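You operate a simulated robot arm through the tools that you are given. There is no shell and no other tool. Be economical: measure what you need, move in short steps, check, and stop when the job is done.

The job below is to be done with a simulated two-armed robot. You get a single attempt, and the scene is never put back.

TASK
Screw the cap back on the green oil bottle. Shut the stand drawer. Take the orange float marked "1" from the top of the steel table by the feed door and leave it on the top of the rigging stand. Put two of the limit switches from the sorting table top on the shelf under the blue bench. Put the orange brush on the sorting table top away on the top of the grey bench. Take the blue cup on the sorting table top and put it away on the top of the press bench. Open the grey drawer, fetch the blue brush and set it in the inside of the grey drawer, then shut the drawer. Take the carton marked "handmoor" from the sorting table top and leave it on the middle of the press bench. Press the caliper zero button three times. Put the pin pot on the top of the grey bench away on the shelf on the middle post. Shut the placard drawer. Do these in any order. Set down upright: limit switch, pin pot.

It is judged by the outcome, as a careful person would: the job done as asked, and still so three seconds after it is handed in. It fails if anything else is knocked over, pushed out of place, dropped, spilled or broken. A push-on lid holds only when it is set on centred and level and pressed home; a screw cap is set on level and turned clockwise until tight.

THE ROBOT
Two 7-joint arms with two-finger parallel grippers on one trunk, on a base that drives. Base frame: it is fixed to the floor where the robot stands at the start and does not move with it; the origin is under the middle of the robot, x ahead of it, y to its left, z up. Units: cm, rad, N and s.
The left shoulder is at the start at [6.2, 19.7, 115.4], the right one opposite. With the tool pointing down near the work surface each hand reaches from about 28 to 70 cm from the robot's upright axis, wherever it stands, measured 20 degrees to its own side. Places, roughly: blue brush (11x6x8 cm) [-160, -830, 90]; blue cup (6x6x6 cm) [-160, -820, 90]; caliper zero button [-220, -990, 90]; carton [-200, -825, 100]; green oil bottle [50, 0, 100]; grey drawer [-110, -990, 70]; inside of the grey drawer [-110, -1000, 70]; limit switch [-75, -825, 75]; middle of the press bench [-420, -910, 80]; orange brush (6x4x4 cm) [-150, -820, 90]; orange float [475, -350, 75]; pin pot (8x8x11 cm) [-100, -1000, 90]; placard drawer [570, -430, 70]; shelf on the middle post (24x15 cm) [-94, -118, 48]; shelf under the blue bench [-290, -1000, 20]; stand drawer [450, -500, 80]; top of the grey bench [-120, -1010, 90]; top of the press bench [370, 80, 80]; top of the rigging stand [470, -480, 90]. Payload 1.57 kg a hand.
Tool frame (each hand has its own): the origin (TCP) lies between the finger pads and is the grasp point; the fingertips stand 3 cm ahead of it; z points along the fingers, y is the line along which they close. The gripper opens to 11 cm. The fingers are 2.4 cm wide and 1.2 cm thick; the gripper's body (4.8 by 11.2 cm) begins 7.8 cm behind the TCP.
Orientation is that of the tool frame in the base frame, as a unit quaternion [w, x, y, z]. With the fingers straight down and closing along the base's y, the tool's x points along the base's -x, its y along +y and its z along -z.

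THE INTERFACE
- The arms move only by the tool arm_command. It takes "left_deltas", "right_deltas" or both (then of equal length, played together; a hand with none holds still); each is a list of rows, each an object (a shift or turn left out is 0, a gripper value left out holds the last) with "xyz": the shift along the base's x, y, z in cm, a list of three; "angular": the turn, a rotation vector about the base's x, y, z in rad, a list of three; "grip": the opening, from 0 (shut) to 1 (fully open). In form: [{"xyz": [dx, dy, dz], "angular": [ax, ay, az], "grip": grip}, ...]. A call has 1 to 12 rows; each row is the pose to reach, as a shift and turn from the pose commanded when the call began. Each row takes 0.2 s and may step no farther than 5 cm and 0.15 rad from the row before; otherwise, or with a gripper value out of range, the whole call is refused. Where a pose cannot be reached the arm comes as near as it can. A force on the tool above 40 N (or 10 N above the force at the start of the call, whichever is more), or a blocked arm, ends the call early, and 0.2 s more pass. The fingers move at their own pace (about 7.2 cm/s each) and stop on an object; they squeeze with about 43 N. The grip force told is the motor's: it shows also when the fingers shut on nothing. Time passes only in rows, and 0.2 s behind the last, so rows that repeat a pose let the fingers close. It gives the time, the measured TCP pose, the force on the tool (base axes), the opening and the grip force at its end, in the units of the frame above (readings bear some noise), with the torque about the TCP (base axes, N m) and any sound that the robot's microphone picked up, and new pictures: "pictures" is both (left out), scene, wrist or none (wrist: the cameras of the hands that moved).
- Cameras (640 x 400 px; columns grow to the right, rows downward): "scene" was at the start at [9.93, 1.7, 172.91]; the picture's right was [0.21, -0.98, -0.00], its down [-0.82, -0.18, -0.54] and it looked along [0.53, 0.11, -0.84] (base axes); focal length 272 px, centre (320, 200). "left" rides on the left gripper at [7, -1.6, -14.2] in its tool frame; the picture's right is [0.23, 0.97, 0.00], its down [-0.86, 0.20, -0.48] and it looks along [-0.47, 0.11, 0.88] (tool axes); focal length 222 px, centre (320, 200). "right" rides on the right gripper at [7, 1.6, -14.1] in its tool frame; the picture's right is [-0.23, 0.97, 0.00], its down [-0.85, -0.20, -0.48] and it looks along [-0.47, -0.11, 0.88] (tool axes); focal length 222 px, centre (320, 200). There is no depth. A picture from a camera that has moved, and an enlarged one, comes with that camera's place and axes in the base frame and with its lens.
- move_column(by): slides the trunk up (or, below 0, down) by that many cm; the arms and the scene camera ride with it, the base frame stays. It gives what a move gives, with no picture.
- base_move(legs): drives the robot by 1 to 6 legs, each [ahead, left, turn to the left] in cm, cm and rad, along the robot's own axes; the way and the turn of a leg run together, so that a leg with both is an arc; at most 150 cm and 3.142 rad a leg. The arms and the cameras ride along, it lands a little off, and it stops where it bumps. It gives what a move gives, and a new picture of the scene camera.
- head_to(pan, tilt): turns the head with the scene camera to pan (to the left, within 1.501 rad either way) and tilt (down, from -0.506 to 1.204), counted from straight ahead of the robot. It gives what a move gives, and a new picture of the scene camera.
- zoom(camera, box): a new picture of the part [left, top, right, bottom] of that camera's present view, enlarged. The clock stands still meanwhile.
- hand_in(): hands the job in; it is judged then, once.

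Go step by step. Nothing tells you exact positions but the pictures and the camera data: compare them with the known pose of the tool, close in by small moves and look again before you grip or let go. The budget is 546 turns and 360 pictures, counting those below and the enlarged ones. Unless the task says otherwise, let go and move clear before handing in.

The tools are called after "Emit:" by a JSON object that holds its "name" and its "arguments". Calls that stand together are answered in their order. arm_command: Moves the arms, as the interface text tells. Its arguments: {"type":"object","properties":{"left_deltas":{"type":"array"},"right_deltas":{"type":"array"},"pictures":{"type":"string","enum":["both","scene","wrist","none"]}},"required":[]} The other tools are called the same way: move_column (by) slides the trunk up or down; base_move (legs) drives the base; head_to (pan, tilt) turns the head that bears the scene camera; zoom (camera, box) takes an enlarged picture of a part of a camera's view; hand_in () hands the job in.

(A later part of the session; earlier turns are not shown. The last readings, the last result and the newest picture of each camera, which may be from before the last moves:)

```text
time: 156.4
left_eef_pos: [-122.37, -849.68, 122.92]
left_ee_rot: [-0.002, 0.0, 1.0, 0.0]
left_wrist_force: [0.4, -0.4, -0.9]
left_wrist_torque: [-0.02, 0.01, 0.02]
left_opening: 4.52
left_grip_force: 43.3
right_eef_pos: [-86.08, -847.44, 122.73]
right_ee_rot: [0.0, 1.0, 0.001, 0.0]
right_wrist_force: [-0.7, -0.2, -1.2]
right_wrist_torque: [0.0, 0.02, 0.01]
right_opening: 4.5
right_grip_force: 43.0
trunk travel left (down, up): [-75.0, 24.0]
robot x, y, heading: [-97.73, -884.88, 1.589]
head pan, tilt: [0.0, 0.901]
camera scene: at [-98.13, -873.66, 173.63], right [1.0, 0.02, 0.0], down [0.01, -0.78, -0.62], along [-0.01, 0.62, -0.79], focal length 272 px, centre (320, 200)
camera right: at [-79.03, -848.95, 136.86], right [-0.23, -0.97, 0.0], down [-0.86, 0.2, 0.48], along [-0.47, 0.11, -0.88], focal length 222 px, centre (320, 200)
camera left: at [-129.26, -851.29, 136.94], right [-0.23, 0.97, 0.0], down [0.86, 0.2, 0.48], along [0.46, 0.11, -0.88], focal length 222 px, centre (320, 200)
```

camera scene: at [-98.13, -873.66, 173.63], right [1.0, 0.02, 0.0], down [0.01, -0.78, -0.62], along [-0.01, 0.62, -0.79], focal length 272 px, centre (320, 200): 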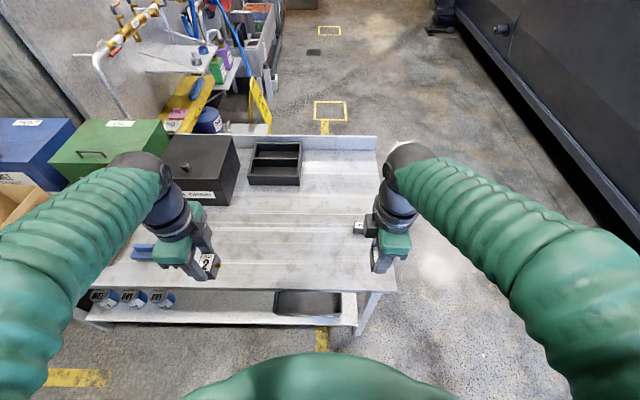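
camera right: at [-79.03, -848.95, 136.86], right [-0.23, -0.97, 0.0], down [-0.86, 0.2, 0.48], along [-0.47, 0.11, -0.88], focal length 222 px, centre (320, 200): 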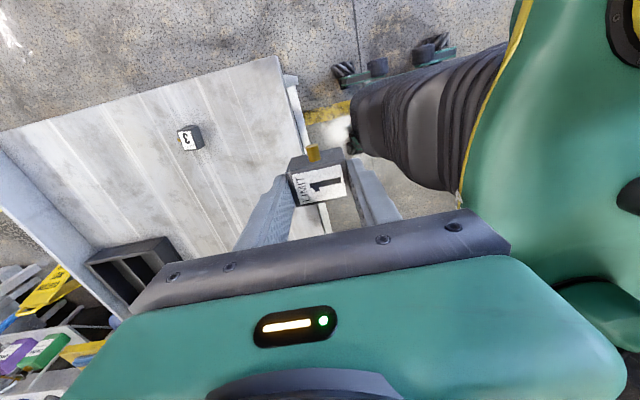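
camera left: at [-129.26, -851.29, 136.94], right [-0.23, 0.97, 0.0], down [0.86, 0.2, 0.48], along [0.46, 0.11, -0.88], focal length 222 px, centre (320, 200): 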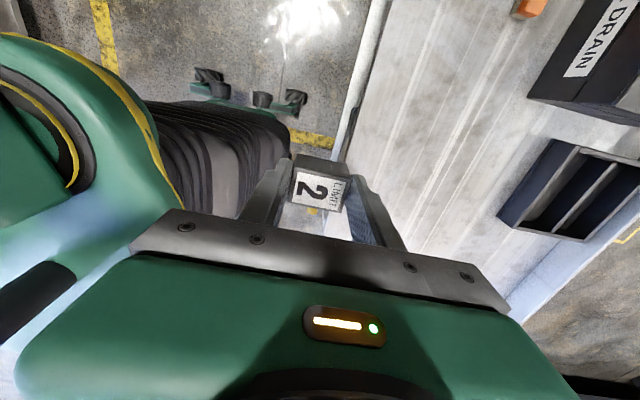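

Emit:
{"name": "base_move", "arguments": {"legs": [[-14, 0, 0], [0, 0, 1.555], [90, 0, 0], [90, 0, 0], [0, 0, 1.57]]}}

Emit:
{"name": "head_to", "arguments": {"pan": 0, "tilt": 0.8}}

```text
time: 174.1
left_eef_pos: [-253.26, -935.16, 122.91]
left_ee_rot: [0.0, 1.0, -0.003, 0.002]
left_wrist_force: [-0.7, 0.8, -0.9]
left_wrist_torque: [-0.01, 0.01, 0.0]
left_opening: 4.48
left_grip_force: 43.4
right_eef_pos: [-289.82, -937.22, 122.79]
right_ee_rot: [0.0, 0.002, 1.0, 0.0]
right_wrist_force: [0.1, -0.7, -1.6]
right_wrist_torque: [0.01, -0.03, -0.01]
right_opening: 4.49
right_grip_force: 43.1
trunk travel left (down, up): [-75.0, 24.0]
robot x, y, heading: [-277.74, -899.98, -1.558]
head pan, tilt: [0.0, 0.901]
camera scene: at [-277.69, -910.57, 173.63], right [-1.0, -0.01, 0.0], down [-0.01, 0.78, -0.62], along [0.01, -0.62, -0.78], focal length 272 px, centre (320, 200)
```

scene: 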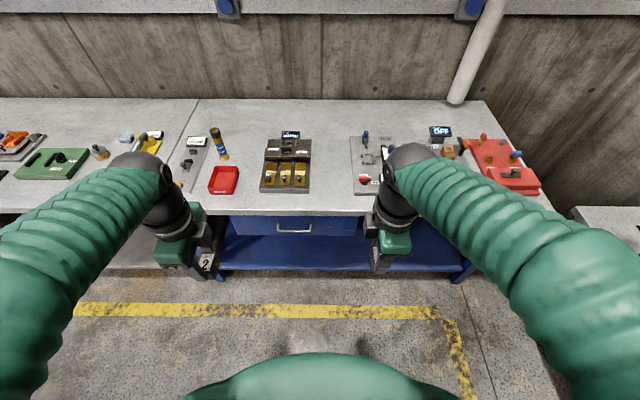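

```text
time: 174.7
left_eef_pos: [-253.29, -935.14, 122.73]
left_ee_rot: [-0.001, 1.0, -0.003, 0.002]
left_wrist_force: [0.3, -0.3, -1.2]
left_wrist_torque: [0.0, -0.01, -0.01]
left_opening: 4.51
left_grip_force: 42.0
right_eef_pos: [-289.61, -937.2, 122.82]
right_ee_rot: [0.0, 0.002, 1.0, 0.0]
right_wrist_force: [0.4, -0.1, -1.5]
right_wrist_torque: [0.03, 0.01, 0.01]
right_opening: 4.51
right_grip_force: 43.1
trunk travel left (down, up): [-75.0, 24.0]
robot x, y, heading: [-277.61, -900.54, -1.562]
head pan, tilt: [0.0, 0.799]
camera scene: at [-277.66, -911.09, 174.42], right [-1.0, -0.01, 0.0], down [-0.01, 0.72, -0.7], along [0.01, -0.7, -0.72], focal length 272 px, centre (320, 200)
```

scene: 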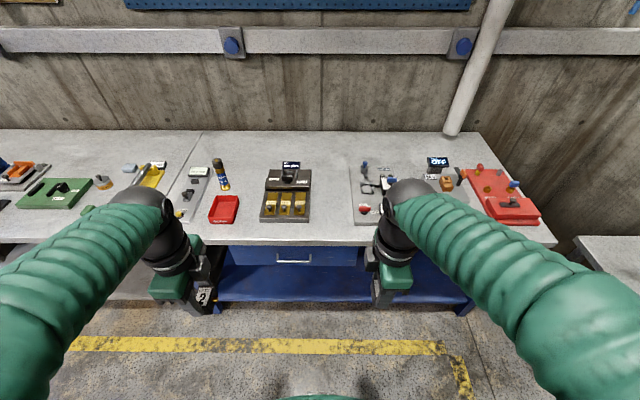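

Emit:
{"name": "move_column", "arguments": {"by": -70}}

Emit:
{"name": "head_to", "arguments": {"pan": 0, "tilt": 0.6}}

```text
refused: -70 is not a number from -40 to 40
```

```text
time: 175.4
left_eef_pos: [-253.28, -935.0, 122.86]
left_ee_rot: [0.0, 1.0, -0.002, 0.001]
left_wrist_force: [0.5, 0.6, -0.8]
left_wrist_torque: [0.0, 0.03, -0.02]
left_opening: 4.5
left_grip_force: 43.3
right_eef_pos: [-289.74, -937.16, 122.66]
right_ee_rot: [0.0, 0.001, 1.0, 0.0]
right_wrist_force: [-0.2, -0.1, -1.2]
right_wrist_torque: [0.01, 0.02, -0.01]
right_opening: 4.52
right_grip_force: 43.1
trunk travel left (down, up): [-75.0, 24.0]
robot x, y, heading: [-277.77, -899.76, -1.559]
head pan, tilt: [0.0, 0.6]
camera scene: at [-277.65, -911.86, 176.11], right [-1.0, -0.01, 0.0], down [-0.01, 0.57, -0.82], along [0.01, -0.82, -0.57], focal length 272 px, centre (320, 200)
```

scene: 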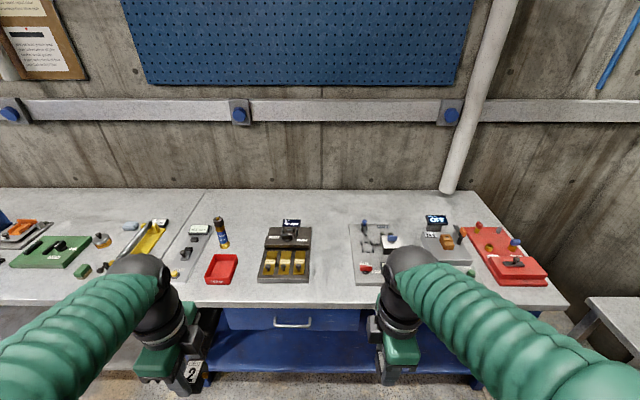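

Emit:
{"name": "move_column", "arguments": {"by": -36}}

Emit:
{"name": "move_column", "arguments": {"by": -36}}

Emit:
{"name": "head_to", "arguments": {"pan": 0, "tilt": 0.7}}

```text
time: 178.9
left_eef_pos: [-253.27, -934.98, 86.81]
left_ee_rot: [0.001, 1.0, -0.002, 0.002]
left_wrist_force: [-0.7, 0.1, -1.1]
left_wrist_torque: [0.01, 0.02, -0.03]
left_opening: 4.53
left_grip_force: 42.9
right_eef_pos: [-289.8, -937.21, 86.76]
right_ee_rot: [0.0, 0.002, 1.0, 0.0]
right_wrist_force: [0.1, 0.0, -0.5]
right_wrist_torque: [-0.01, 0.03, -0.01]
right_opening: 4.52
right_grip_force: 43.0
trunk travel left (down, up): [-39.0, 60.0]
robot x, y, heading: [-277.67, -899.75, -1.564]
head pan, tilt: [0.0, 0.6]
```

```text
time: 182.4
left_eef_pos: [-253.37, -934.99, 50.84]
left_ee_rot: [0.001, 1.0, -0.003, 0.002]
left_wrist_force: [0.2, 0.6, -1.6]
left_wrist_torque: [0.0, -0.02, 0.02]
left_opening: 4.52
left_grip_force: 43.0
right_eef_pos: [-289.71, -937.14, 50.71]
right_ee_rot: [0.0, 0.002, 1.0, -0.001]
right_wrist_force: [0.2, 0.3, -0.7]
right_wrist_torque: [0.03, 0.02, 0.02]
right_opening: 4.51
right_grip_force: 42.4
trunk travel left (down, up): [-3.0, 96.0]
robot x, y, heading: [-277.89, -900.12, -1.559]
head pan, tilt: [0.0, 0.6]
```

```text
time: 183.1
left_eef_pos: [-253.36, -935.04, 50.78]
left_ee_rot: [0.0, 1.0, -0.003, 0.002]
left_wrist_force: [-0.3, 0.3, -1.1]
left_wrist_torque: [0.0, -0.01, 0.01]
left_opening: 4.53
left_grip_force: 43.7
right_eef_pos: [-289.66, -937.09, 50.74]
right_ee_rot: [0.0, 0.001, 1.0, 0.0]
right_wrist_force: [0.5, 0.3, -1.5]
right_wrist_torque: [-0.01, 0.0, 0.0]
right_opening: 4.5
right_grip_force: 42.4
trunk travel left (down, up): [-3.0, 96.0]
robot x, y, heading: [-277.79, -899.94, -1.562]
head pan, tilt: [0.0, 0.7]
camera scene: at [-277.68, -911.41, 103.25], right [-1.0, -0.01, 0.0], down [-0.01, 0.64, -0.76], along [0.01, -0.76, -0.64], focal length 272 px, centre (320, 200)
```

scene: 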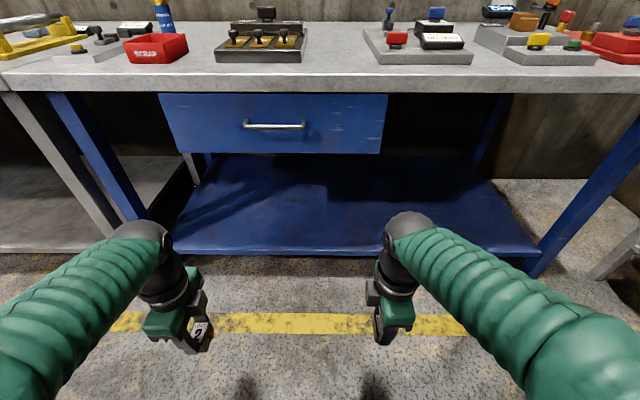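

Emit:
{"name": "arm_command", "arguments": {"left_deltas": [{"xyz": [0, 0, -4]}, {"xyz": [0, 0, -8]}, {"xyz": [0, 0, -12]}, {"xyz": [0, 0, -16]}, {"xyz": [0, 0, -18]}], "right_deltas": [{"xyz": [-2, 0, -4]}, {"xyz": [-4, 0, -8]}, {"xyz": [-6, 0, -12]}, {"xyz": [-8, 0, -16]}, {"xyz": [-8, 0, -18]}], "pictures": "none"}}

Emit:
{"name": "base_move", "arguments": {"legs": [[32, 0, 0]]}}

```text
time: 184.3
left_eef_pos: [-253.26, -934.91, 32.74]
left_ee_rot: [0.0, 1.0, -0.003, 0.002]
left_wrist_force: [-0.1, -0.4, -1.1]
left_wrist_torque: [0.0, -0.02, 0.04]
left_opening: 4.5
left_grip_force: 42.9
right_eef_pos: [-297.72, -937.08, 32.76]
right_ee_rot: [-0.001, 0.002, 1.0, 0.0]
right_wrist_force: [0.2, -0.1, -0.5]
right_wrist_torque: [0.02, 0.01, 0.01]
right_opening: 4.49
right_grip_force: 43.1
trunk travel left (down, up): [-3.0, 96.0]
robot x, y, heading: [-277.77, -899.96, -1.563]
head pan, tilt: [0.0, 0.7]
```

```text
time: 186.4
left_eef_pos: [-253.13, -966.79, 32.93]
left_ee_rot: [-0.001, 1.0, -0.004, 0.002]
left_wrist_force: [-1.1, 0.5, -1.5]
left_wrist_torque: [0.01, -0.04, -0.01]
left_opening: 4.51
left_grip_force: 43.1
right_eef_pos: [-297.48, -968.79, 32.93]
right_ee_rot: [0.0, 0.004, 1.0, -0.001]
right_wrist_force: [0.6, 0.6, -0.5]
right_wrist_torque: [0.03, 0.0, -0.02]
right_opening: 4.51
right_grip_force: 43.3
trunk travel left (down, up): [-3.0, 96.0]
robot x, y, heading: [-277.21, -931.36, -1.564]
head pan, tilt: [0.0, 0.7]
camera scene: at [-277.42, -943.31, 103.24], right [-1.0, -0.01, 0.0], down [-0.01, 0.65, -0.76], along [0.01, -0.76, -0.65], focal length 272 px, centre (320, 200)
```

scene: 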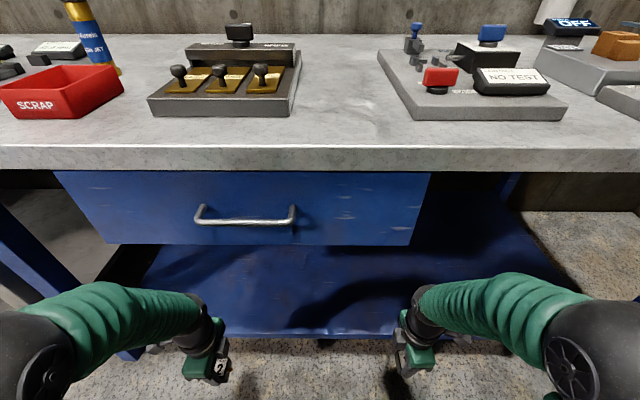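

Emit:
{"name": "arm_command", "arguments": {"left_deltas": [{"xyz": [0, -5, 0]}, {"xyz": [0, -10, 0]}, {"xyz": [0, -15, 0]}, {"xyz": [0, -20, 0]}, {"xyz": [0, -25, 0]}, {"xyz": [0, -28, 0]}, {"xyz": [0, -28, 0]}], "right_deltas": [{"xyz": [0, -5, 0]}, {"xyz": [0, -10, 0]}, {"xyz": [0, -15, 0]}, {"xyz": [0, -20, 0]}, {"xyz": [0, -25, 0]}, {"xyz": [0, -27, 0]}, {"xyz": [0, -27, 0]}], "pictures": "both"}}

```text
time: 187.6
left_eef_pos: [-252.47, -978.26, 27.2]
left_ee_rot: [-0.112, 0.994, -0.011, -0.01]
left_wrist_force: [-0.2, 0.5, -1.7]
left_wrist_torque: [-0.02, -0.02, -0.03]
left_opening: 4.51
left_grip_force: 43.5
right_eef_pos: [-295.5, -990.12, 32.45]
right_ee_rot: [-0.003, -0.006, 1.0, 0.004]
right_wrist_force: [-0.6, -0.3, -0.1]
right_wrist_torque: [0.03, -0.02, 0.02]
right_opening: 4.51
right_grip_force: 43.1
trunk travel left (down, up): [-3.0, 96.0]
robot x, y, heading: [-276.67, -930.46, -1.549]
head pan, tilt: [0.0, 0.7]
stopped in row 5 (left hand): the arm was blocked; the commanded pose is now the measured one
camera scene: at [-276.11, -941.75, 103.2], right [-1.0, -0.03, 0.0], down [-0.02, 0.65, -0.76], along [0.02, -0.76, -0.65], focal length 272 px, centre (320, 200)
camera right: at [-302.43, -988.59, 46.63], right [0.22, 0.98, 0.01], down [0.86, -0.19, 0.47], along [0.46, -0.1, -0.88], focal length 222 px, centre (320, 200)
camera left: at [-245.21, -979.94, 41.14], right [0.2, -0.95, -0.22], down [-0.85, -0.29, 0.44], along [-0.48, 0.1, -0.87], focal length 222 px, centre (320, 200)
```

scene: 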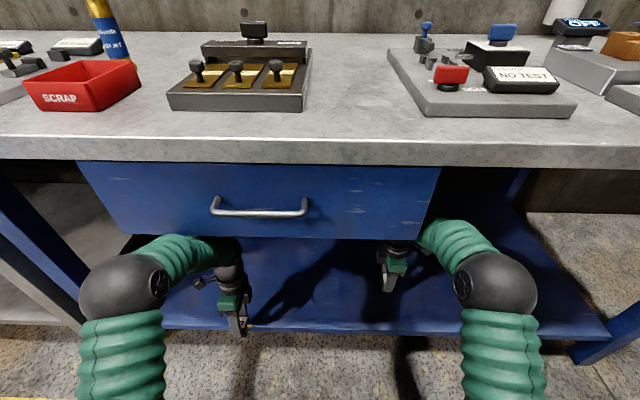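
right: 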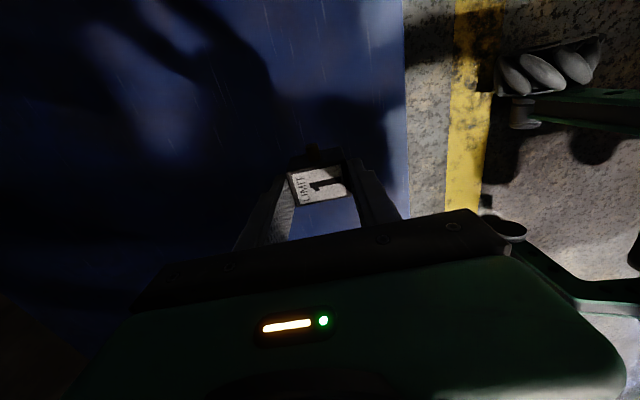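
left: 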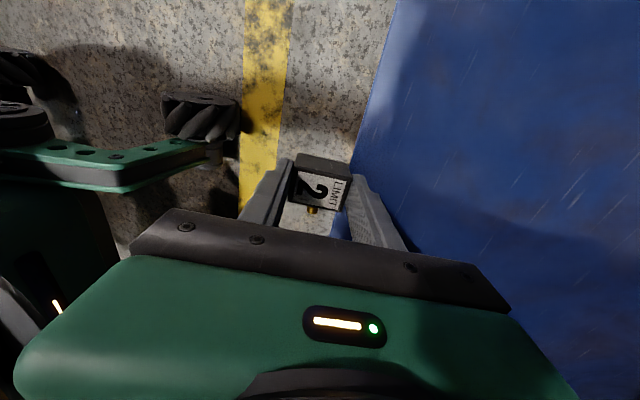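

Emit:
{"name": "arm_command", "arguments": {"left_deltas": [{"xyz": [0, 4, 1], "angular": [-0.08, -0.007, 0.007]}, {"xyz": [0, 8, 3], "angular": [-0.15, -0.013, 0.014]}, {"xyz": [0, 12, 5], "angular": [-0.224, -0.02, 0.022]}, {"xyz": [0, 14, 5], "angular": [-0.224, -0.02, 0.022]}, {"xyz": [0, 14, 5], "angular": [-0.224, -0.02, 0.022]}], "right_deltas": [{"xyz": [0, 5, 0]}, {"xyz": [0, 10, 0]}, {"xyz": [0, 15, 0]}, {"xyz": [2, 20, 0]}, {"xyz": [5, 24, 0]}], "pictures": "both"}}

```text
refused: row 4 steps farther than a row can; nothing moved
```

Emit:
{"name": "arm_command", "arguments": {"left_deltas": [{"xyz": [0, 4, 1], "angular": [-0.08, -0.007, 0.007]}, {"xyz": [0, 8, 3], "angular": [-0.15, -0.013, 0.014]}, {"xyz": [0, 12, 5], "angular": [-0.224, -0.02, 0.022]}, {"xyz": [0, 14, 5], "angular": [-0.224, -0.02, 0.022]}, {"xyz": [0, 14, 5], "angular": [-0.224, -0.02, 0.022]}], "right_deltas": [{"xyz": [0, 5, 0]}, {"xyz": [0, 9.5, 0]}, {"xyz": [0, 14, 0]}, {"xyz": [2, 18, 0]}, {"xyz": [4, 21, 0]}], "pictures": "scene"}}

```text
time: 188.8
left_eef_pos: [-252.82, -964.73, 32.67]
left_ee_rot: [0.005, 1.0, 0.0, 0.004]
left_wrist_force: [0.1, 0.2, -0.3]
left_wrist_torque: [0.0, -0.03, 0.01]
left_opening: 4.53
left_grip_force: 42.8
right_eef_pos: [-291.43, -969.27, 32.59]
right_ee_rot: [0.0, -0.005, 1.0, 0.003]
right_wrist_force: [-0.4, 0.7, -1.4]
right_wrist_torque: [-0.01, 0.02, -0.02]
right_opening: 4.54
right_grip_force: 43.2
trunk travel left (down, up): [-3.0, 96.0]
robot x, y, heading: [-276.74, -930.36, -1.544]
head pan, tilt: [0.0, 0.7]
camera scene: at [-276.43, -941.85, 103.24], right [-1.0, -0.03, 0.0], down [-0.02, 0.65, -0.76], along [0.02, -0.76, -0.65], focal length 272 px, centre (320, 200)
```

scene: 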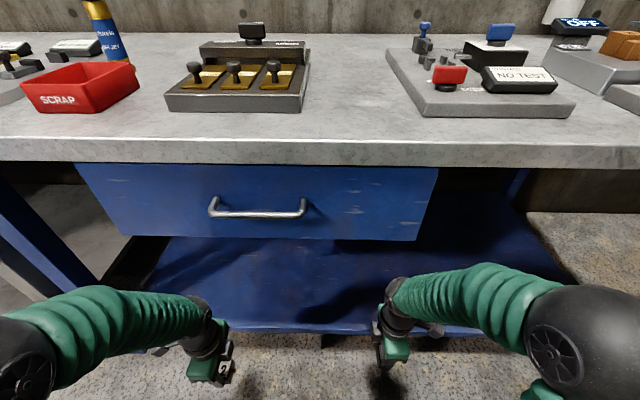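

Emit:
{"name": "base_move", "arguments": {"legs": [[-3, -54, -0.024]]}}

```text
time: 191.9
left_eef_pos: [-306.97, -962.93, 32.68]
left_ee_rot: [0.005, 1.0, -0.013, 0.003]
left_wrist_force: [-0.8, 1.2, -1.4]
left_wrist_torque: [0.01, 0.02, -0.01]
left_opening: 4.51
left_grip_force: 42.7
right_eef_pos: [-345.95, -966.41, 32.51]
right_ee_rot: [0.0, 0.008, 1.0, 0.003]
right_wrist_force: [-0.2, -1.0, -1.3]
right_wrist_torque: [-0.05, 0.04, 0.0]
right_opening: 4.52
right_grip_force: 42.4
trunk travel left (down, up): [-3.0, 96.0]
robot x, y, heading: [-330.25, -927.7, -1.569]
head pan, tilt: [0.0, 0.7]
camera scene: at [-330.14, -939.53, 103.24], right [-1.0, 0.0, 0.0], down [0.0, 0.65, -0.76], along [0.0, -0.76, -0.65], focal length 272 px, centre (320, 200)
```

scene: 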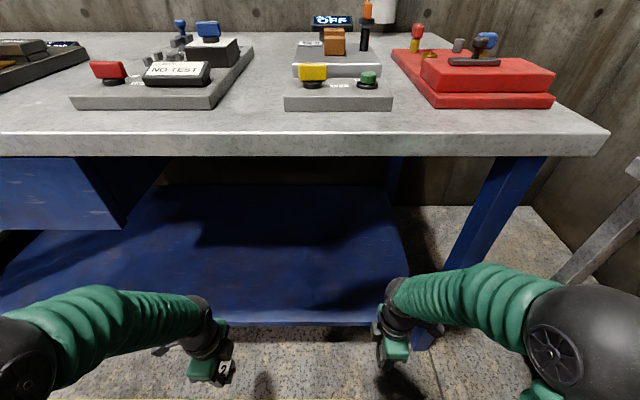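

Emit:
{"name": "arm_command", "arguments": {"right_deltas": [{"xyz": [4, 4, 0]}, {"xyz": [8, 7, 0]}, {"xyz": [8, 7, 0]}], "pictures": "none"}}

Emit:
{"name": "base_move", "arguments": {"legs": [[0, -14, 0]]}}

Emit:
{"name": "arm_command", "arguments": {"left_deltas": [{"xyz": [0, -5, 0]}, {"xyz": [0, -10, 0]}, {"xyz": [0, -15, 0]}, {"xyz": [0, -20, 0]}, {"xyz": [0, -25, 0]}, {"xyz": [0, -30, 0]}, {"xyz": [0, -30, 0]}], "pictures": "both"}}

```text
refused: row 1 steps farther than a row can; nothing moved
```

```text
time: 193.2
left_eef_pos: [-321.05, -962.93, 32.71]
left_ee_rot: [0.005, 1.0, -0.013, 0.003]
left_wrist_force: [-1.5, -0.1, -1.8]
left_wrist_torque: [0.01, 0.0, -0.03]
left_opening: 4.52
left_grip_force: 42.9
right_eef_pos: [-360.02, -966.46, 32.61]
right_ee_rot: [-0.001, 0.006, 1.0, 0.003]
right_wrist_force: [0.1, 0.5, -0.7]
right_wrist_torque: [0.01, 0.04, 0.02]
right_opening: 4.54
right_grip_force: 43.0
trunk travel left (down, up): [-3.0, 96.0]
robot x, y, heading: [-344.34, -927.54, -1.57]
head pan, tilt: [0.0, 0.7]
camera scene: at [-344.23, -939.52, 103.24], right [-1.0, 0.0, 0.0], down [0.0, 0.65, -0.76], along [0.0, -0.76, -0.65], focal length 272 px, centre (320, 200)
```

scene: 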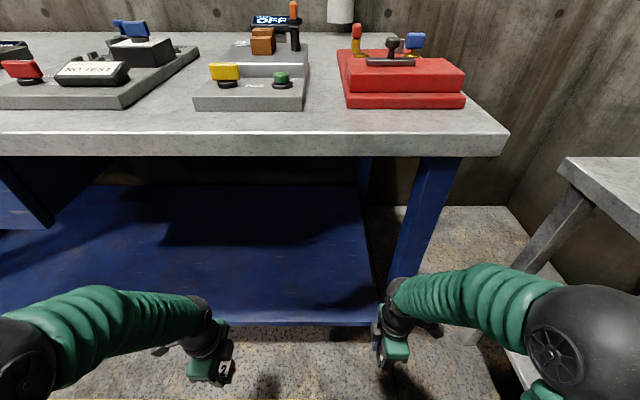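

```text
time: 194.8
left_eef_pos: [-321.11, -992.86, 32.7]
left_ee_rot: [0.005, 1.0, -0.013, 0.004]
left_wrist_force: [0.2, -0.8, -2.0]
left_wrist_torque: [0.04, 0.0, -0.02]
left_opening: 4.52
left_grip_force: 43.3
right_eef_pos: [-360.23, -966.48, 32.66]
right_ee_rot: [0.0, 0.007, 1.0, 0.002]
right_wrist_force: [0.7, -0.5, -1.0]
right_wrist_torque: [0.0, -0.03, -0.01]
right_opening: 4.54
right_grip_force: 43.0
trunk travel left (down, up): [-3.0, 96.0]
robot x, y, heading: [-344.22, -928.32, -1.569]
head pan, tilt: [0.0, 0.7]
camera scene: at [-344.35, -939.64, 103.23], right [-1.0, 0.0, 0.0], down [0.0, 0.65, -0.76], along [0.0, -0.76, -0.65], focal length 272 px, centre (320, 200)
camera left: at [-314.24, -991.33, 46.88], right [0.2, -0.98, 0.01], down [-0.86, -0.17, 0.47], along [-0.46, -0.11, -0.88], focal length 222 px, centre (320, 200)
```

scene: 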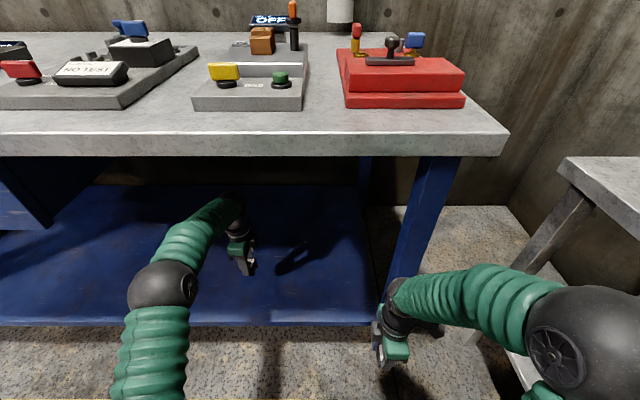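
left: 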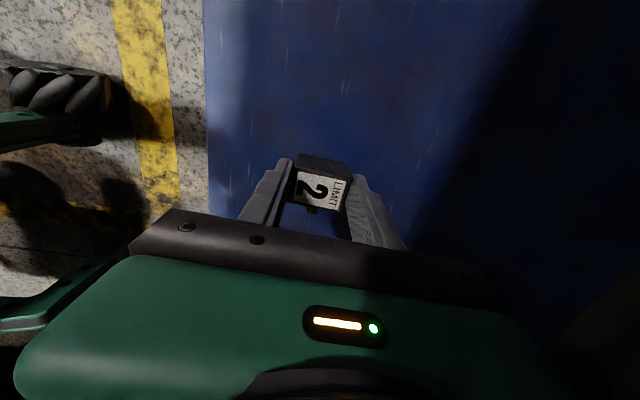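

Emit:
{"name": "arm_command", "arguments": {"left_deltas": [{"xyz": [0, 0, -3]}, {"xyz": [0, 0, -5]}, {"xyz": [0, 0, -6]}, {"xyz": [0, 0, -6.5]}, {"xyz": [0, 0, -7]}, {"xyz": [0, 0, -7.4]}, {"xyz": [0, 0, -7.8]}], "pictures": "wrist"}}

```text
time: 196.4
left_eef_pos: [-321.16, -992.95, 24.9]
left_ee_rot: [0.006, 1.0, -0.012, 0.004]
left_wrist_force: [-0.1, -0.2, -1.3]
left_wrist_torque: [-0.01, -0.03, -0.02]
left_opening: 4.5
left_grip_force: 43.0
right_eef_pos: [-360.11, -966.5, 32.52]
right_ee_rot: [0.0, 0.007, 1.0, 0.002]
right_wrist_force: [0.1, -0.4, -1.3]
right_wrist_torque: [-0.01, 0.01, 0.0]
right_opening: 4.5
right_grip_force: 42.7
trunk travel left (down, up): [-3.0, 96.0]
robot x, y, heading: [-343.99, -928.19, -1.568]
head pan, tilt: [0.0, 0.7]
camera left: at [-314.22, -991.34, 39.06], right [0.2, -0.98, 0.01], down [-0.86, -0.17, 0.48], along [-0.46, -0.11, -0.88], focal length 222 px, centre (320, 200)
```

left: 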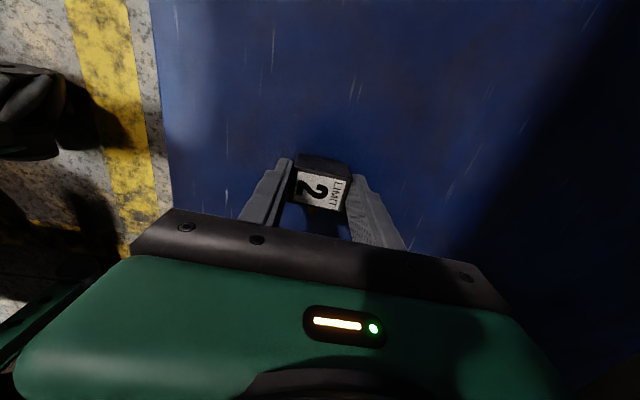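

Emit:
{"name": "arm_command", "arguments": {"left_deltas": [{"xyz": [0, 0, -0.5]}, {"xyz": [0, 0, -1]}, {"xyz": [0, 0, -1.4]}, {"xyz": [0, 0, -1.8]}, {"xyz": [0, 0, -2.2]}, {"xyz": [0, 0, -2.6]}, {"xyz": [0, 0, -3]}, {"xyz": [0, 0, -3.4]}], "pictures": "none"}}

```text
time: 197.8
left_eef_pos: [-321.16, -992.99, 23.19]
left_ee_rot: [0.009, 1.0, -0.012, 0.005]
left_wrist_force: [-1.4, 5.4, 21.7]
left_wrist_torque: [0.71, 0.14, 0.05]
left_opening: 4.52
left_grip_force: 43.1
right_eef_pos: [-359.98, -966.38, 32.72]
right_ee_rot: [0.0, 0.006, 1.0, 0.001]
right_wrist_force: [0.5, -0.1, -0.7]
right_wrist_torque: [-0.05, 0.03, 0.02]
right_opening: 4.52
right_grip_force: 42.3
trunk travel left (down, up): [-3.0, 96.0]
robot x, y, heading: [-344.52, -928.06, -1.574]
head pan, tilt: [0.0, 0.7]
stopped in row 6 (left hand): the force on the tool passed its limit at 44 N (the readings are from after the stop); the commanded pose is now the measured one
```

Emit:
{"name": "arm_command", "arguments": {"left_deltas": [{"xyz": [0, 0, 0.1], "grip": 0.5}, {"xyz": [0, 0, 0.1], "grip": 0.65}, {"xyz": [0, 0, 0.1], "grip": 0.7}, {"xyz": [0, 0, 2]}, {"xyz": [0, 0, 5]}, {"xyz": [0, 0, 9]}, {"xyz": [0, 0, 9.5]}], "pictures": "wrist"}}

```text
time: 199.4
left_eef_pos: [-321.25, -993.08, 32.24]
left_ee_rot: [0.006, 1.0, -0.013, 0.003]
left_wrist_force: [0.5, -0.2, -0.4]
left_wrist_torque: [0.02, 0.0, 0.01]
left_opening: 7.67
left_grip_force: 0.0
right_eef_pos: [-359.98, -966.39, 32.67]
right_ee_rot: [-0.001, 0.007, 1.0, 0.002]
right_wrist_force: [0.3, 0.0, -1.7]
right_wrist_torque: [0.0, -0.01, -0.03]
right_opening: 4.49
right_grip_force: 43.0
trunk travel left (down, up): [-3.0, 96.0]
robot x, y, heading: [-344.43, -927.85, -1.572]
head pan, tilt: [0.0, 0.7]
camera left: at [-314.25, -991.37, 46.42], right [0.2, -0.98, 0.01], down [-0.86, -0.17, 0.48], along [-0.46, -0.11, -0.88], focal length 222 px, centre (320, 200)
```

left: 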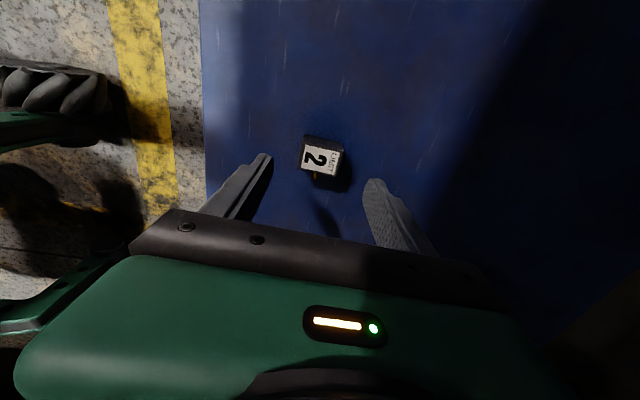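

Emit:
{"name": "arm_command", "arguments": {"left_deltas": [{"xyz": [0, 5, 0]}, {"xyz": [0, 10, 0]}, {"xyz": [0, 15, 0]}, {"xyz": [0, 20, 0]}, {"xyz": [0, 25, 0]}, {"xyz": [0, 30, 0]}, {"xyz": [0, 30, 0]}], "pictures": "none"}}

Emit:
{"name": "base_move", "arguments": {"legs": [[0, 21, 0]]}}

Emit:
{"name": "arm_command", "arguments": {"right_deltas": [{"xyz": [0, -5, 0]}, {"xyz": [0, -10, 0]}, {"xyz": [0, -15, 0]}, {"xyz": [0, -20, 0]}, {"xyz": [0, -25, 0]}, {"xyz": [0, -27, 0]}, {"xyz": [0, -27, -4]}, {"xyz": [0, -27, -7]}], "pictures": "both"}}

```text
time: 201.0
left_eef_pos: [-321.18, -962.83, 32.18]
left_ee_rot: [0.007, 1.0, -0.012, 0.003]
left_wrist_force: [-0.3, 0.2, -0.7]
left_wrist_torque: [-0.03, 0.01, 0.01]
left_opening: 7.69
left_grip_force: 0.0
right_eef_pos: [-360.2, -966.42, 32.65]
right_ee_rot: [0.0, 0.007, 1.0, 0.003]
right_wrist_force: [0.5, -0.2, -1.7]
right_wrist_torque: [0.0, -0.02, -0.03]
right_opening: 4.51
right_grip_force: 42.6
trunk travel left (down, up): [-3.0, 96.0]
robot x, y, heading: [-344.44, -927.92, -1.573]
head pan, tilt: [0.0, 0.7]
```

```text
time: 202.6
left_eef_pos: [-300.08, -962.85, 32.28]
left_ee_rot: [0.006, 1.0, -0.012, 0.004]
left_wrist_force: [-0.3, -0.8, 0.4]
left_wrist_torque: [0.0, 0.0, 0.01]
left_opening: 7.71
left_grip_force: 0.0
right_eef_pos: [-338.97, -966.49, 32.61]
right_ee_rot: [0.0, 0.006, 1.0, 0.002]
right_wrist_force: [0.4, -0.7, -2.1]
right_wrist_torque: [-0.01, 0.0, 0.0]
right_opening: 4.49
right_grip_force: 42.6
trunk travel left (down, up): [-3.0, 96.0]
robot x, y, heading: [-323.31, -928.14, -1.57]
head pan, tilt: [0.0, 0.7]
camera scene: at [-323.33, -939.51, 103.24], right [-1.0, 0.0, 0.0], down [0.0, 0.65, -0.76], along [0.0, -0.76, -0.65], focal length 272 px, centre (320, 200)
```

scene: 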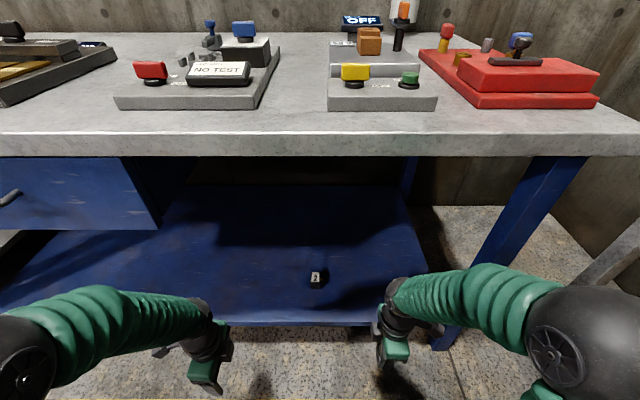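

```text
time: 204.4
left_eef_pos: [-300.03, -962.82, 32.2]
left_ee_rot: [0.007, 1.0, -0.012, 0.003]
left_wrist_force: [-0.1, 0.3, 0.3]
left_wrist_torque: [0.01, 0.01, 0.01]
left_opening: 7.7
left_grip_force: 0.1
right_eef_pos: [-338.86, -993.37, 25.6]
right_ee_rot: [0.0, 0.007, 1.0, 0.003]
right_wrist_force: [0.9, -0.2, -1.6]
right_wrist_torque: [0.03, 0.0, 0.01]
right_opening: 4.52
right_grip_force: 42.9
trunk travel left (down, up): [-3.0, 96.0]
robot x, y, heading: [-323.41, -927.97, -1.569]
head pan, tilt: [0.0, 0.7]
camera scene: at [-323.29, -939.61, 103.24], right [-1.0, 0.0, 0.0], down [0.0, 0.65, -0.76], along [0.0, -0.76, -0.65], focal length 272 px, centre (320, 200)
camera right: at [-345.98, -991.66, 39.7], right [0.24, 0.97, 0.0], down [0.85, -0.21, 0.48], along [0.46, -0.11, -0.88], focal length 222 px, centre (320, 200)
```

scene: 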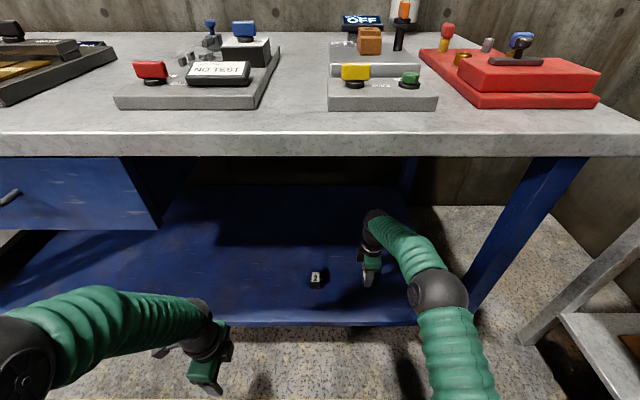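
right: 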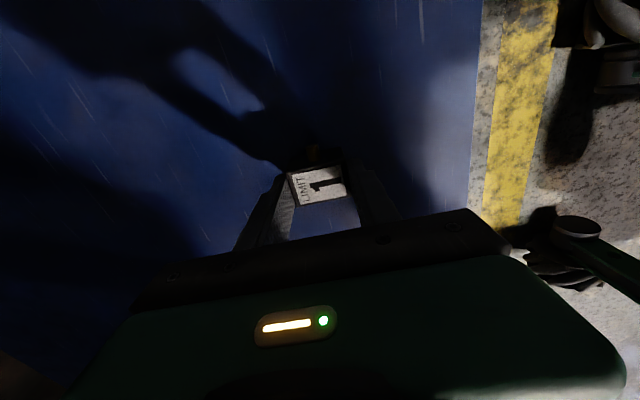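

Emit:
{"name": "arm_command", "arguments": {"right_deltas": [{"xyz": [0, 0, -1.2]}, {"xyz": [0, 0, -1.8]}, {"xyz": [0, 0, -2.1]}, {"xyz": [0, 0, -2.4]}, {"xyz": [0, 0, -2.6]}, {"xyz": [0, 0, -2.8]}, {"xyz": [0, 0, -3.0]}], "pictures": "none"}}

Emit:
{"name": "arm_command", "arguments": {"right_deltas": [{"xyz": [0, 0, 0.1], "grip": 0.5}, {"xyz": [0, 0, 0.1], "grip": 0.65}, {"xyz": [0, 0, 0.1], "grip": 0.7}, {"xyz": [0, 0, 2]}, {"xyz": [0, 0, 5]}, {"xyz": [0, 0, 9]}, {"xyz": [0, 0, 9.5]}], "pictures": "wrist"}}

```text
time: 205.9
left_eef_pos: [-300.14, -962.8, 32.22]
left_ee_rot: [0.007, 1.0, -0.011, 0.003]
left_wrist_force: [-0.8, 0.2, 0.8]
left_wrist_torque: [0.0, -0.01, -0.02]
left_opening: 7.7
left_grip_force: 0.1
right_eef_pos: [-338.89, -993.53, 23.31]
right_ee_rot: [0.0, 0.008, 1.0, -0.001]
right_wrist_force: [0.6, 6.4, 22.3]
right_wrist_torque: [0.47, 0.11, -0.03]
right_opening: 4.54
right_grip_force: 42.9
trunk travel left (down, up): [-3.0, 96.0]
robot x, y, heading: [-323.62, -927.55, -1.575]
head pan, tilt: [0.0, 0.7]
stopped in row 7 (right hand): the force on the tool passed its limit at 42 N (the readings are from after the stop); the commanded pose is now the measured one
```

```text
time: 207.5
left_eef_pos: [-300.08, -962.84, 32.32]
left_ee_rot: [0.007, 1.0, -0.012, 0.004]
left_wrist_force: [0.4, 0.0, -0.4]
left_wrist_torque: [-0.01, 0.0, 0.02]
left_opening: 7.68
left_grip_force: 0.1
right_eef_pos: [-339.0, -993.4, 32.5]
right_ee_rot: [0.0, 0.007, 1.0, 0.002]
right_wrist_force: [0.5, 0.6, 0.7]
right_wrist_torque: [0.0, 0.02, -0.02]
right_opening: 7.67
right_grip_force: 0.0
trunk travel left (down, up): [-3.0, 96.0]
robot x, y, heading: [-323.47, -927.8, -1.571]
head pan, tilt: [0.0, 0.7]
camera right: at [-345.96, -991.76, 46.61], right [0.24, 0.97, 0.0], down [0.85, -0.21, 0.48], along [0.46, -0.11, -0.88], focal length 222 px, centre (320, 200)
```

right: 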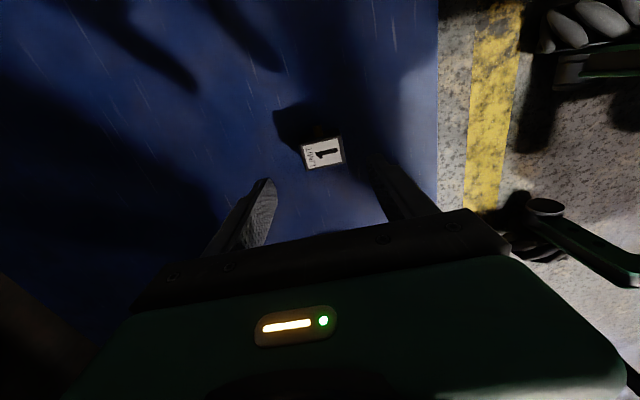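

Emit:
{"name": "arm_command", "arguments": {"right_deltas": [{"xyz": [0, 5, 0]}, {"xyz": [0, 10, 0]}, {"xyz": [0, 15, 0]}, {"xyz": [0, 20, 0]}, {"xyz": [0, 25, 0]}, {"xyz": [0, 27, 0]}, {"xyz": [0, 27, 0]}], "pictures": "none"}}

Emit:
{"name": "base_move", "arguments": {"legs": [[-30, 0, 0]]}}

Emit:
{"name": "move_column", "arguments": {"by": 36}}

Emit:
{"name": "move_column", "arguments": {"by": 36}}

Emit:
{"name": "base_move", "arguments": {"legs": [[0, 90, 0]]}}

```text
time: 209.1
left_eef_pos: [-300.02, -962.83, 32.34]
left_ee_rot: [0.007, 1.0, -0.012, 0.004]
left_wrist_force: [0.2, 0.3, 0.0]
left_wrist_torque: [0.0, 0.01, 0.0]
left_opening: 7.7
left_grip_force: 0.1
right_eef_pos: [-339.04, -966.5, 32.48]
right_ee_rot: [0.0, 0.007, 1.0, 0.002]
right_wrist_force: [-0.3, -0.1, 0.4]
right_wrist_torque: [0.0, -0.03, -0.03]
right_opening: 7.69
right_grip_force: 0.0
trunk travel left (down, up): [-3.0, 96.0]
robot x, y, heading: [-322.85, -928.17, -1.572]
head pan, tilt: [0.0, 0.7]
```

```text
time: 211.1
left_eef_pos: [-300.12, -932.76, 32.3]
left_ee_rot: [0.007, 1.0, -0.013, 0.003]
left_wrist_force: [-0.4, -0.8, 0.0]
left_wrist_torque: [0.0, -0.01, 0.02]
left_opening: 7.7
left_grip_force: 0.0
right_eef_pos: [-338.97, -936.29, 32.65]
right_ee_rot: [0.0, 0.007, 1.0, 0.002]
right_wrist_force: [0.3, -0.4, -0.3]
right_wrist_torque: [-0.02, 0.0, -0.01]
right_opening: 7.69
right_grip_force: 0.0
trunk travel left (down, up): [-3.0, 96.0]
robot x, y, heading: [-322.86, -898.15, -1.571]
head pan, tilt: [0.0, 0.7]
camera scene: at [-323.31, -909.36, 103.25], right [-1.0, 0.0, 0.0], down [0.0, 0.65, -0.76], along [0.0, -0.76, -0.65], focal length 272 px, centre (320, 200)
```

scene: 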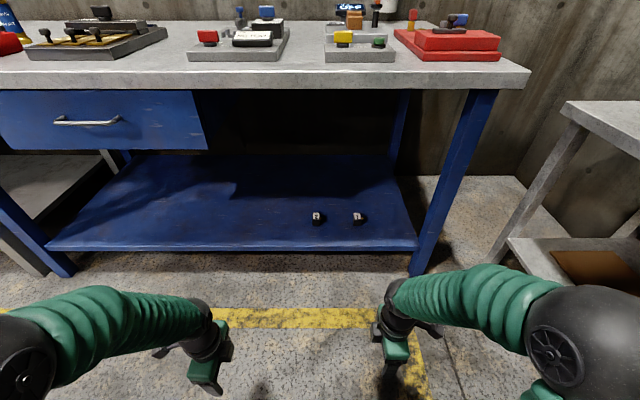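

```text
time: 214.6
left_eef_pos: [-300.19, -932.73, 68.31]
left_ee_rot: [0.007, 1.0, -0.013, 0.003]
left_wrist_force: [-1.0, 0.2, -0.3]
left_wrist_torque: [0.02, 0.0, 0.02]
left_opening: 7.71
left_grip_force: 0.0
right_eef_pos: [-338.92, -936.18, 68.56]
right_ee_rot: [0.0, 0.007, 1.0, 0.001]
right_wrist_force: [1.2, 0.4, 0.5]
right_wrist_torque: [0.02, -0.02, -0.01]
right_opening: 7.7
right_grip_force: 0.0
trunk travel left (down, up): [-39.0, 60.0]
robot x, y, heading: [-323.06, -897.99, -1.57]
head pan, tilt: [0.0, 0.7]
```

```text
time: 218.1
left_eef_pos: [-300.15, -932.76, 104.39]
left_ee_rot: [0.007, 1.0, -0.011, 0.003]
left_wrist_force: [-0.4, 0.2, -0.9]
left_wrist_torque: [-0.01, 0.02, 0.02]
left_opening: 7.69
left_grip_force: 0.0
right_eef_pos: [-338.95, -936.37, 104.61]
right_ee_rot: [0.0, 0.008, 1.0, 0.001]
right_wrist_force: [0.0, -0.7, 0.3]
right_wrist_torque: [0.01, 0.02, -0.02]
right_opening: 7.71
right_grip_force: 0.0
trunk travel left (down, up): [-75.0, 24.0]
robot x, y, heading: [-323.14, -897.91, -1.574]
head pan, tilt: [0.0, 0.7]
```

```text
time: 222.8
left_eef_pos: [-210.52, -933.11, 104.36]
left_ee_rot: [0.007, 1.0, -0.013, 0.005]
left_wrist_force: [0.9, 0.5, 0.3]
left_wrist_torque: [0.0, -0.07, 0.01]
left_opening: 7.69
left_grip_force: 0.1
right_eef_pos: [-249.4, -936.42, 104.45]
right_ee_rot: [0.002, 0.01, 1.0, 0.001]
right_wrist_force: [-1.3, 0.2, -0.5]
right_wrist_torque: [-0.01, -0.03, 0.01]
right_opening: 7.68
right_grip_force: 0.1
trunk travel left (down, up): [-75.0, 24.0]
robot x, y, heading: [-233.38, -898.43, -1.58]
head pan, tilt: [0.0, 0.7]
camera scene: at [-233.78, -909.7, 175.25], right [-1.0, 0.0, 0.0], down [0.01, 0.65, -0.76], along [0.0, -0.76, -0.65], focal length 272 px, centre (320, 200)
```

scene: 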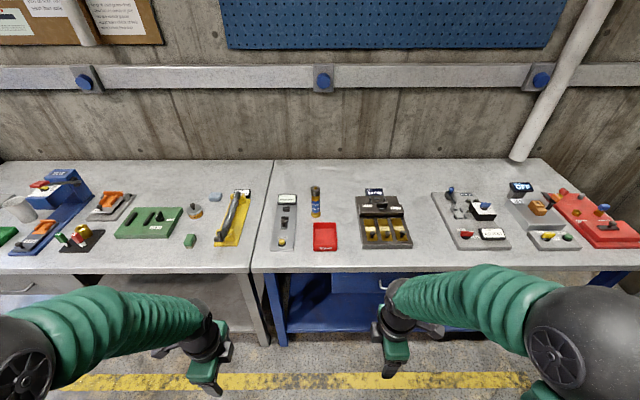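

Emit:
{"name": "zoom", "arguments": {"camera": "scene", "box": [180, 175, 340, 275]}}

Emit:
{"name": "zoom", "arguments": {"camera": "scene", "box": [0, 160, 180, 272]}}

```text
4.00 times, centred on (260, 225) of scene
camera zoom: at [-233.78, -909.7, 175.25], right [-1.0, 0.0, 0.0], down [0.01, 0.65, -0.76], along [0.0, -0.76, -0.65], focal length 1086 px, centre (560, 100)
```

zoom: 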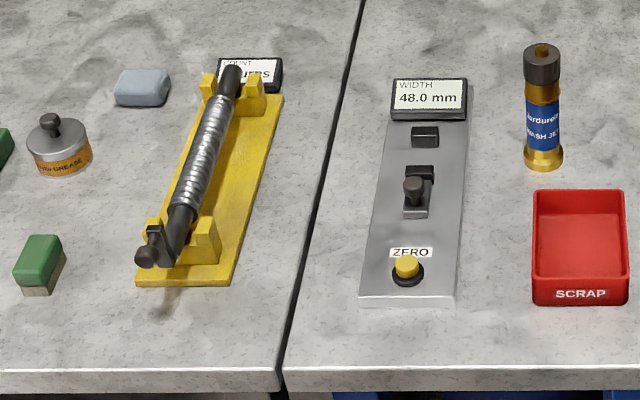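

```text
3.56 times, centred on (90, 216) of scene
camera zoom: at [-233.78, -909.7, 175.25], right [-1.0, 0.0, 0.0], down [0.01, 0.65, -0.76], along [0.0, -0.76, -0.65], focal length 966 px, centre (1138, 143)
```

zoom: 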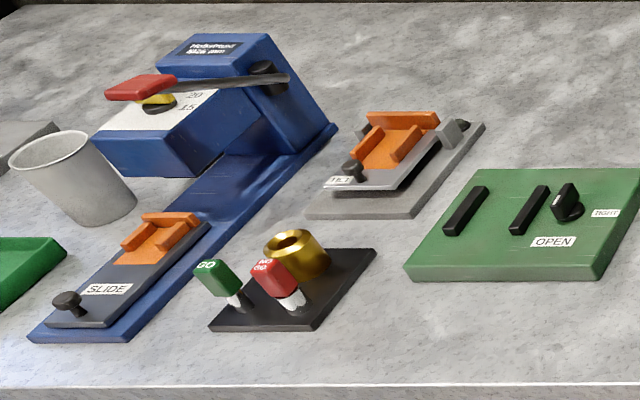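

Emit:
{"name": "base_move", "arguments": {"legs": [[24, 0, 0.01]]}}

Emit:
{"name": "arm_command", "arguments": {"left_deltas": [{"xyz": [-2, -5, 0], "grip": 0.3}, {"xyz": [-4, -9, 0], "grip": 0}, {"xyz": [-6, -13, 0]}, {"xyz": [-8, -17, 0]}, {"xyz": [-8, -21, 0]}, {"xyz": [-8, -24, 0]}, {"xyz": [-8, -24, 0]}], "pictures": "both"}}

```text
time: 224.6
left_eef_pos: [-210.0, -956.77, 104.57]
left_ee_rot: [0.009, 1.0, -0.01, 0.004]
left_wrist_force: [0.4, 0.2, 0.8]
left_wrist_torque: [-0.05, 0.03, 0.0]
left_opening: 7.72
left_grip_force: 0.0
right_eef_pos: [-248.9, -960.43, 104.67]
right_ee_rot: [0.001, 0.005, 1.0, 0.0]
right_wrist_force: [-0.1, 0.0, 0.1]
right_wrist_torque: [0.0, -0.04, 0.02]
right_opening: 7.69
right_grip_force: 0.1
trunk travel left (down, up): [-75.0, 24.0]
robot x, y, heading: [-232.89, -922.08, -1.563]
head pan, tilt: [0.0, 0.7]
camera scene: at [-233.29, -933.31, 175.28], right [-1.0, 0.0, 0.0], down [0.0, 0.64, -0.77], along [0.0, -0.77, -0.64], focal length 272 px, centre (320, 200)
```

scene: 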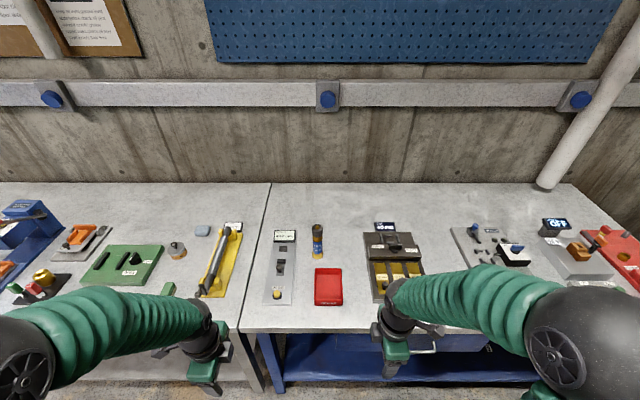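

```text
refused: row 1 steps farther than a row can; nothing moved
```

Emit:
{"name": "arm_command", "arguments": {"left_deltas": [{"xyz": [-1.5, -4, 0], "grip": 0.3}, {"xyz": [-3, -8, 0], "grip": 0}, {"xyz": [-4.5, -12, 0]}, {"xyz": [-6, -16, 0]}, {"xyz": [-7, -20, 0]}, {"xyz": [-8, -24, 0]}, {"xyz": [-8.5, -28, 0]}, {"xyz": [-8.5, -28, -3]}, {"xyz": [-8.5, -28, -3]}], "pictures": "both"}}

```text
time: 226.6
left_eef_pos: [-218.34, -985.03, 101.42]
left_ee_rot: [0.009, 1.0, -0.01, 0.003]
left_wrist_force: [-0.3, 0.2, -1.3]
left_wrist_torque: [-0.02, 0.0, -0.03]
left_opening: 0.0
left_grip_force: 21.3
right_eef_pos: [-248.73, -960.57, 104.64]
right_ee_rot: [-0.001, 0.006, 1.0, -0.001]
right_wrist_force: [0.5, 0.4, -0.7]
right_wrist_torque: [0.03, -0.01, -0.01]
right_opening: 7.69
right_grip_force: 0.1
trunk travel left (down, up): [-75.0, 24.0]
robot x, y, heading: [-233.25, -922.15, -1.566]
head pan, tilt: [0.0, 0.7]
camera scene: at [-233.2, -933.86, 175.25], right [-1.0, 0.0, 0.0], down [0.0, 0.65, -0.76], along [0.0, -0.76, -0.65], focal length 272 px, centre (320, 200)
camera left: at [-211.39, -983.18, 115.46], right [0.21, -0.98, 0.02], down [-0.86, -0.17, 0.48], along [-0.46, -0.11, -0.88], focal length 222 px, centre (320, 200)
```

scene: 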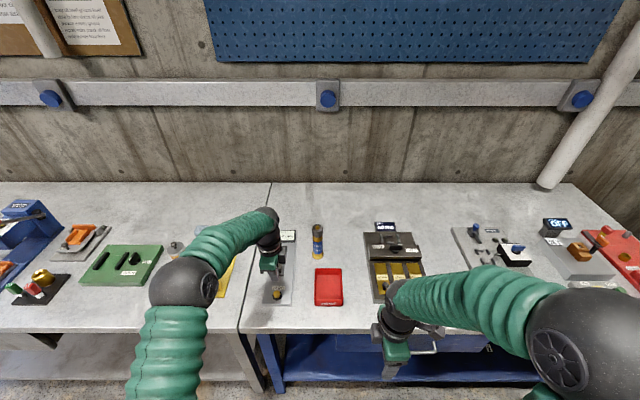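
left: 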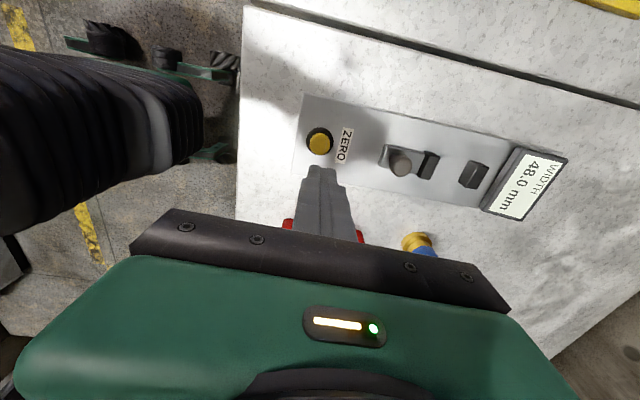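

Emit:
{"name": "arm_command", "arguments": {"left_deltas": [{"xyz": [0.2, 0, -4]}, {"xyz": [0.2, 0, -8]}, {"xyz": [0.2, 0, -9]}, {"xyz": [0.2, 0, -9]}], "pictures": "wrist"}}

```text
time: 227.6
left_eef_pos: [-218.14, -984.82, 92.3]
left_ee_rot: [0.008, 1.0, -0.009, 0.004]
left_wrist_force: [0.8, -0.5, 1.9]
left_wrist_torque: [-0.01, -0.04, 0.03]
left_opening: 0.0
left_grip_force: 21.1
right_eef_pos: [-248.79, -960.61, 104.58]
right_ee_rot: [0.0, 0.006, 1.0, -0.001]
right_wrist_force: [0.1, -1.1, -0.2]
right_wrist_torque: [-0.01, 0.0, -0.02]
right_opening: 7.68
right_grip_force: 0.0
trunk travel left (down, up): [-75.0, 24.0]
robot x, y, heading: [-232.97, -921.96, -1.565]
head pan, tilt: [0.0, 0.7]
heard: click
camera left: at [-211.18, -983.16, 106.47], right [0.21, -0.98, 0.02], down [-0.86, -0.17, 0.48], along [-0.46, -0.11, -0.88], focal length 222 px, centre (320, 200)
```

left: 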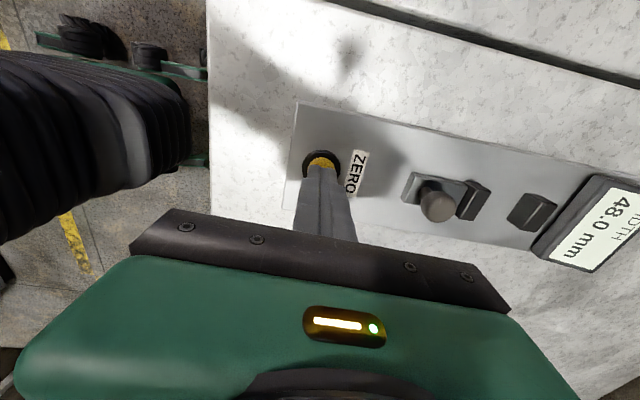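

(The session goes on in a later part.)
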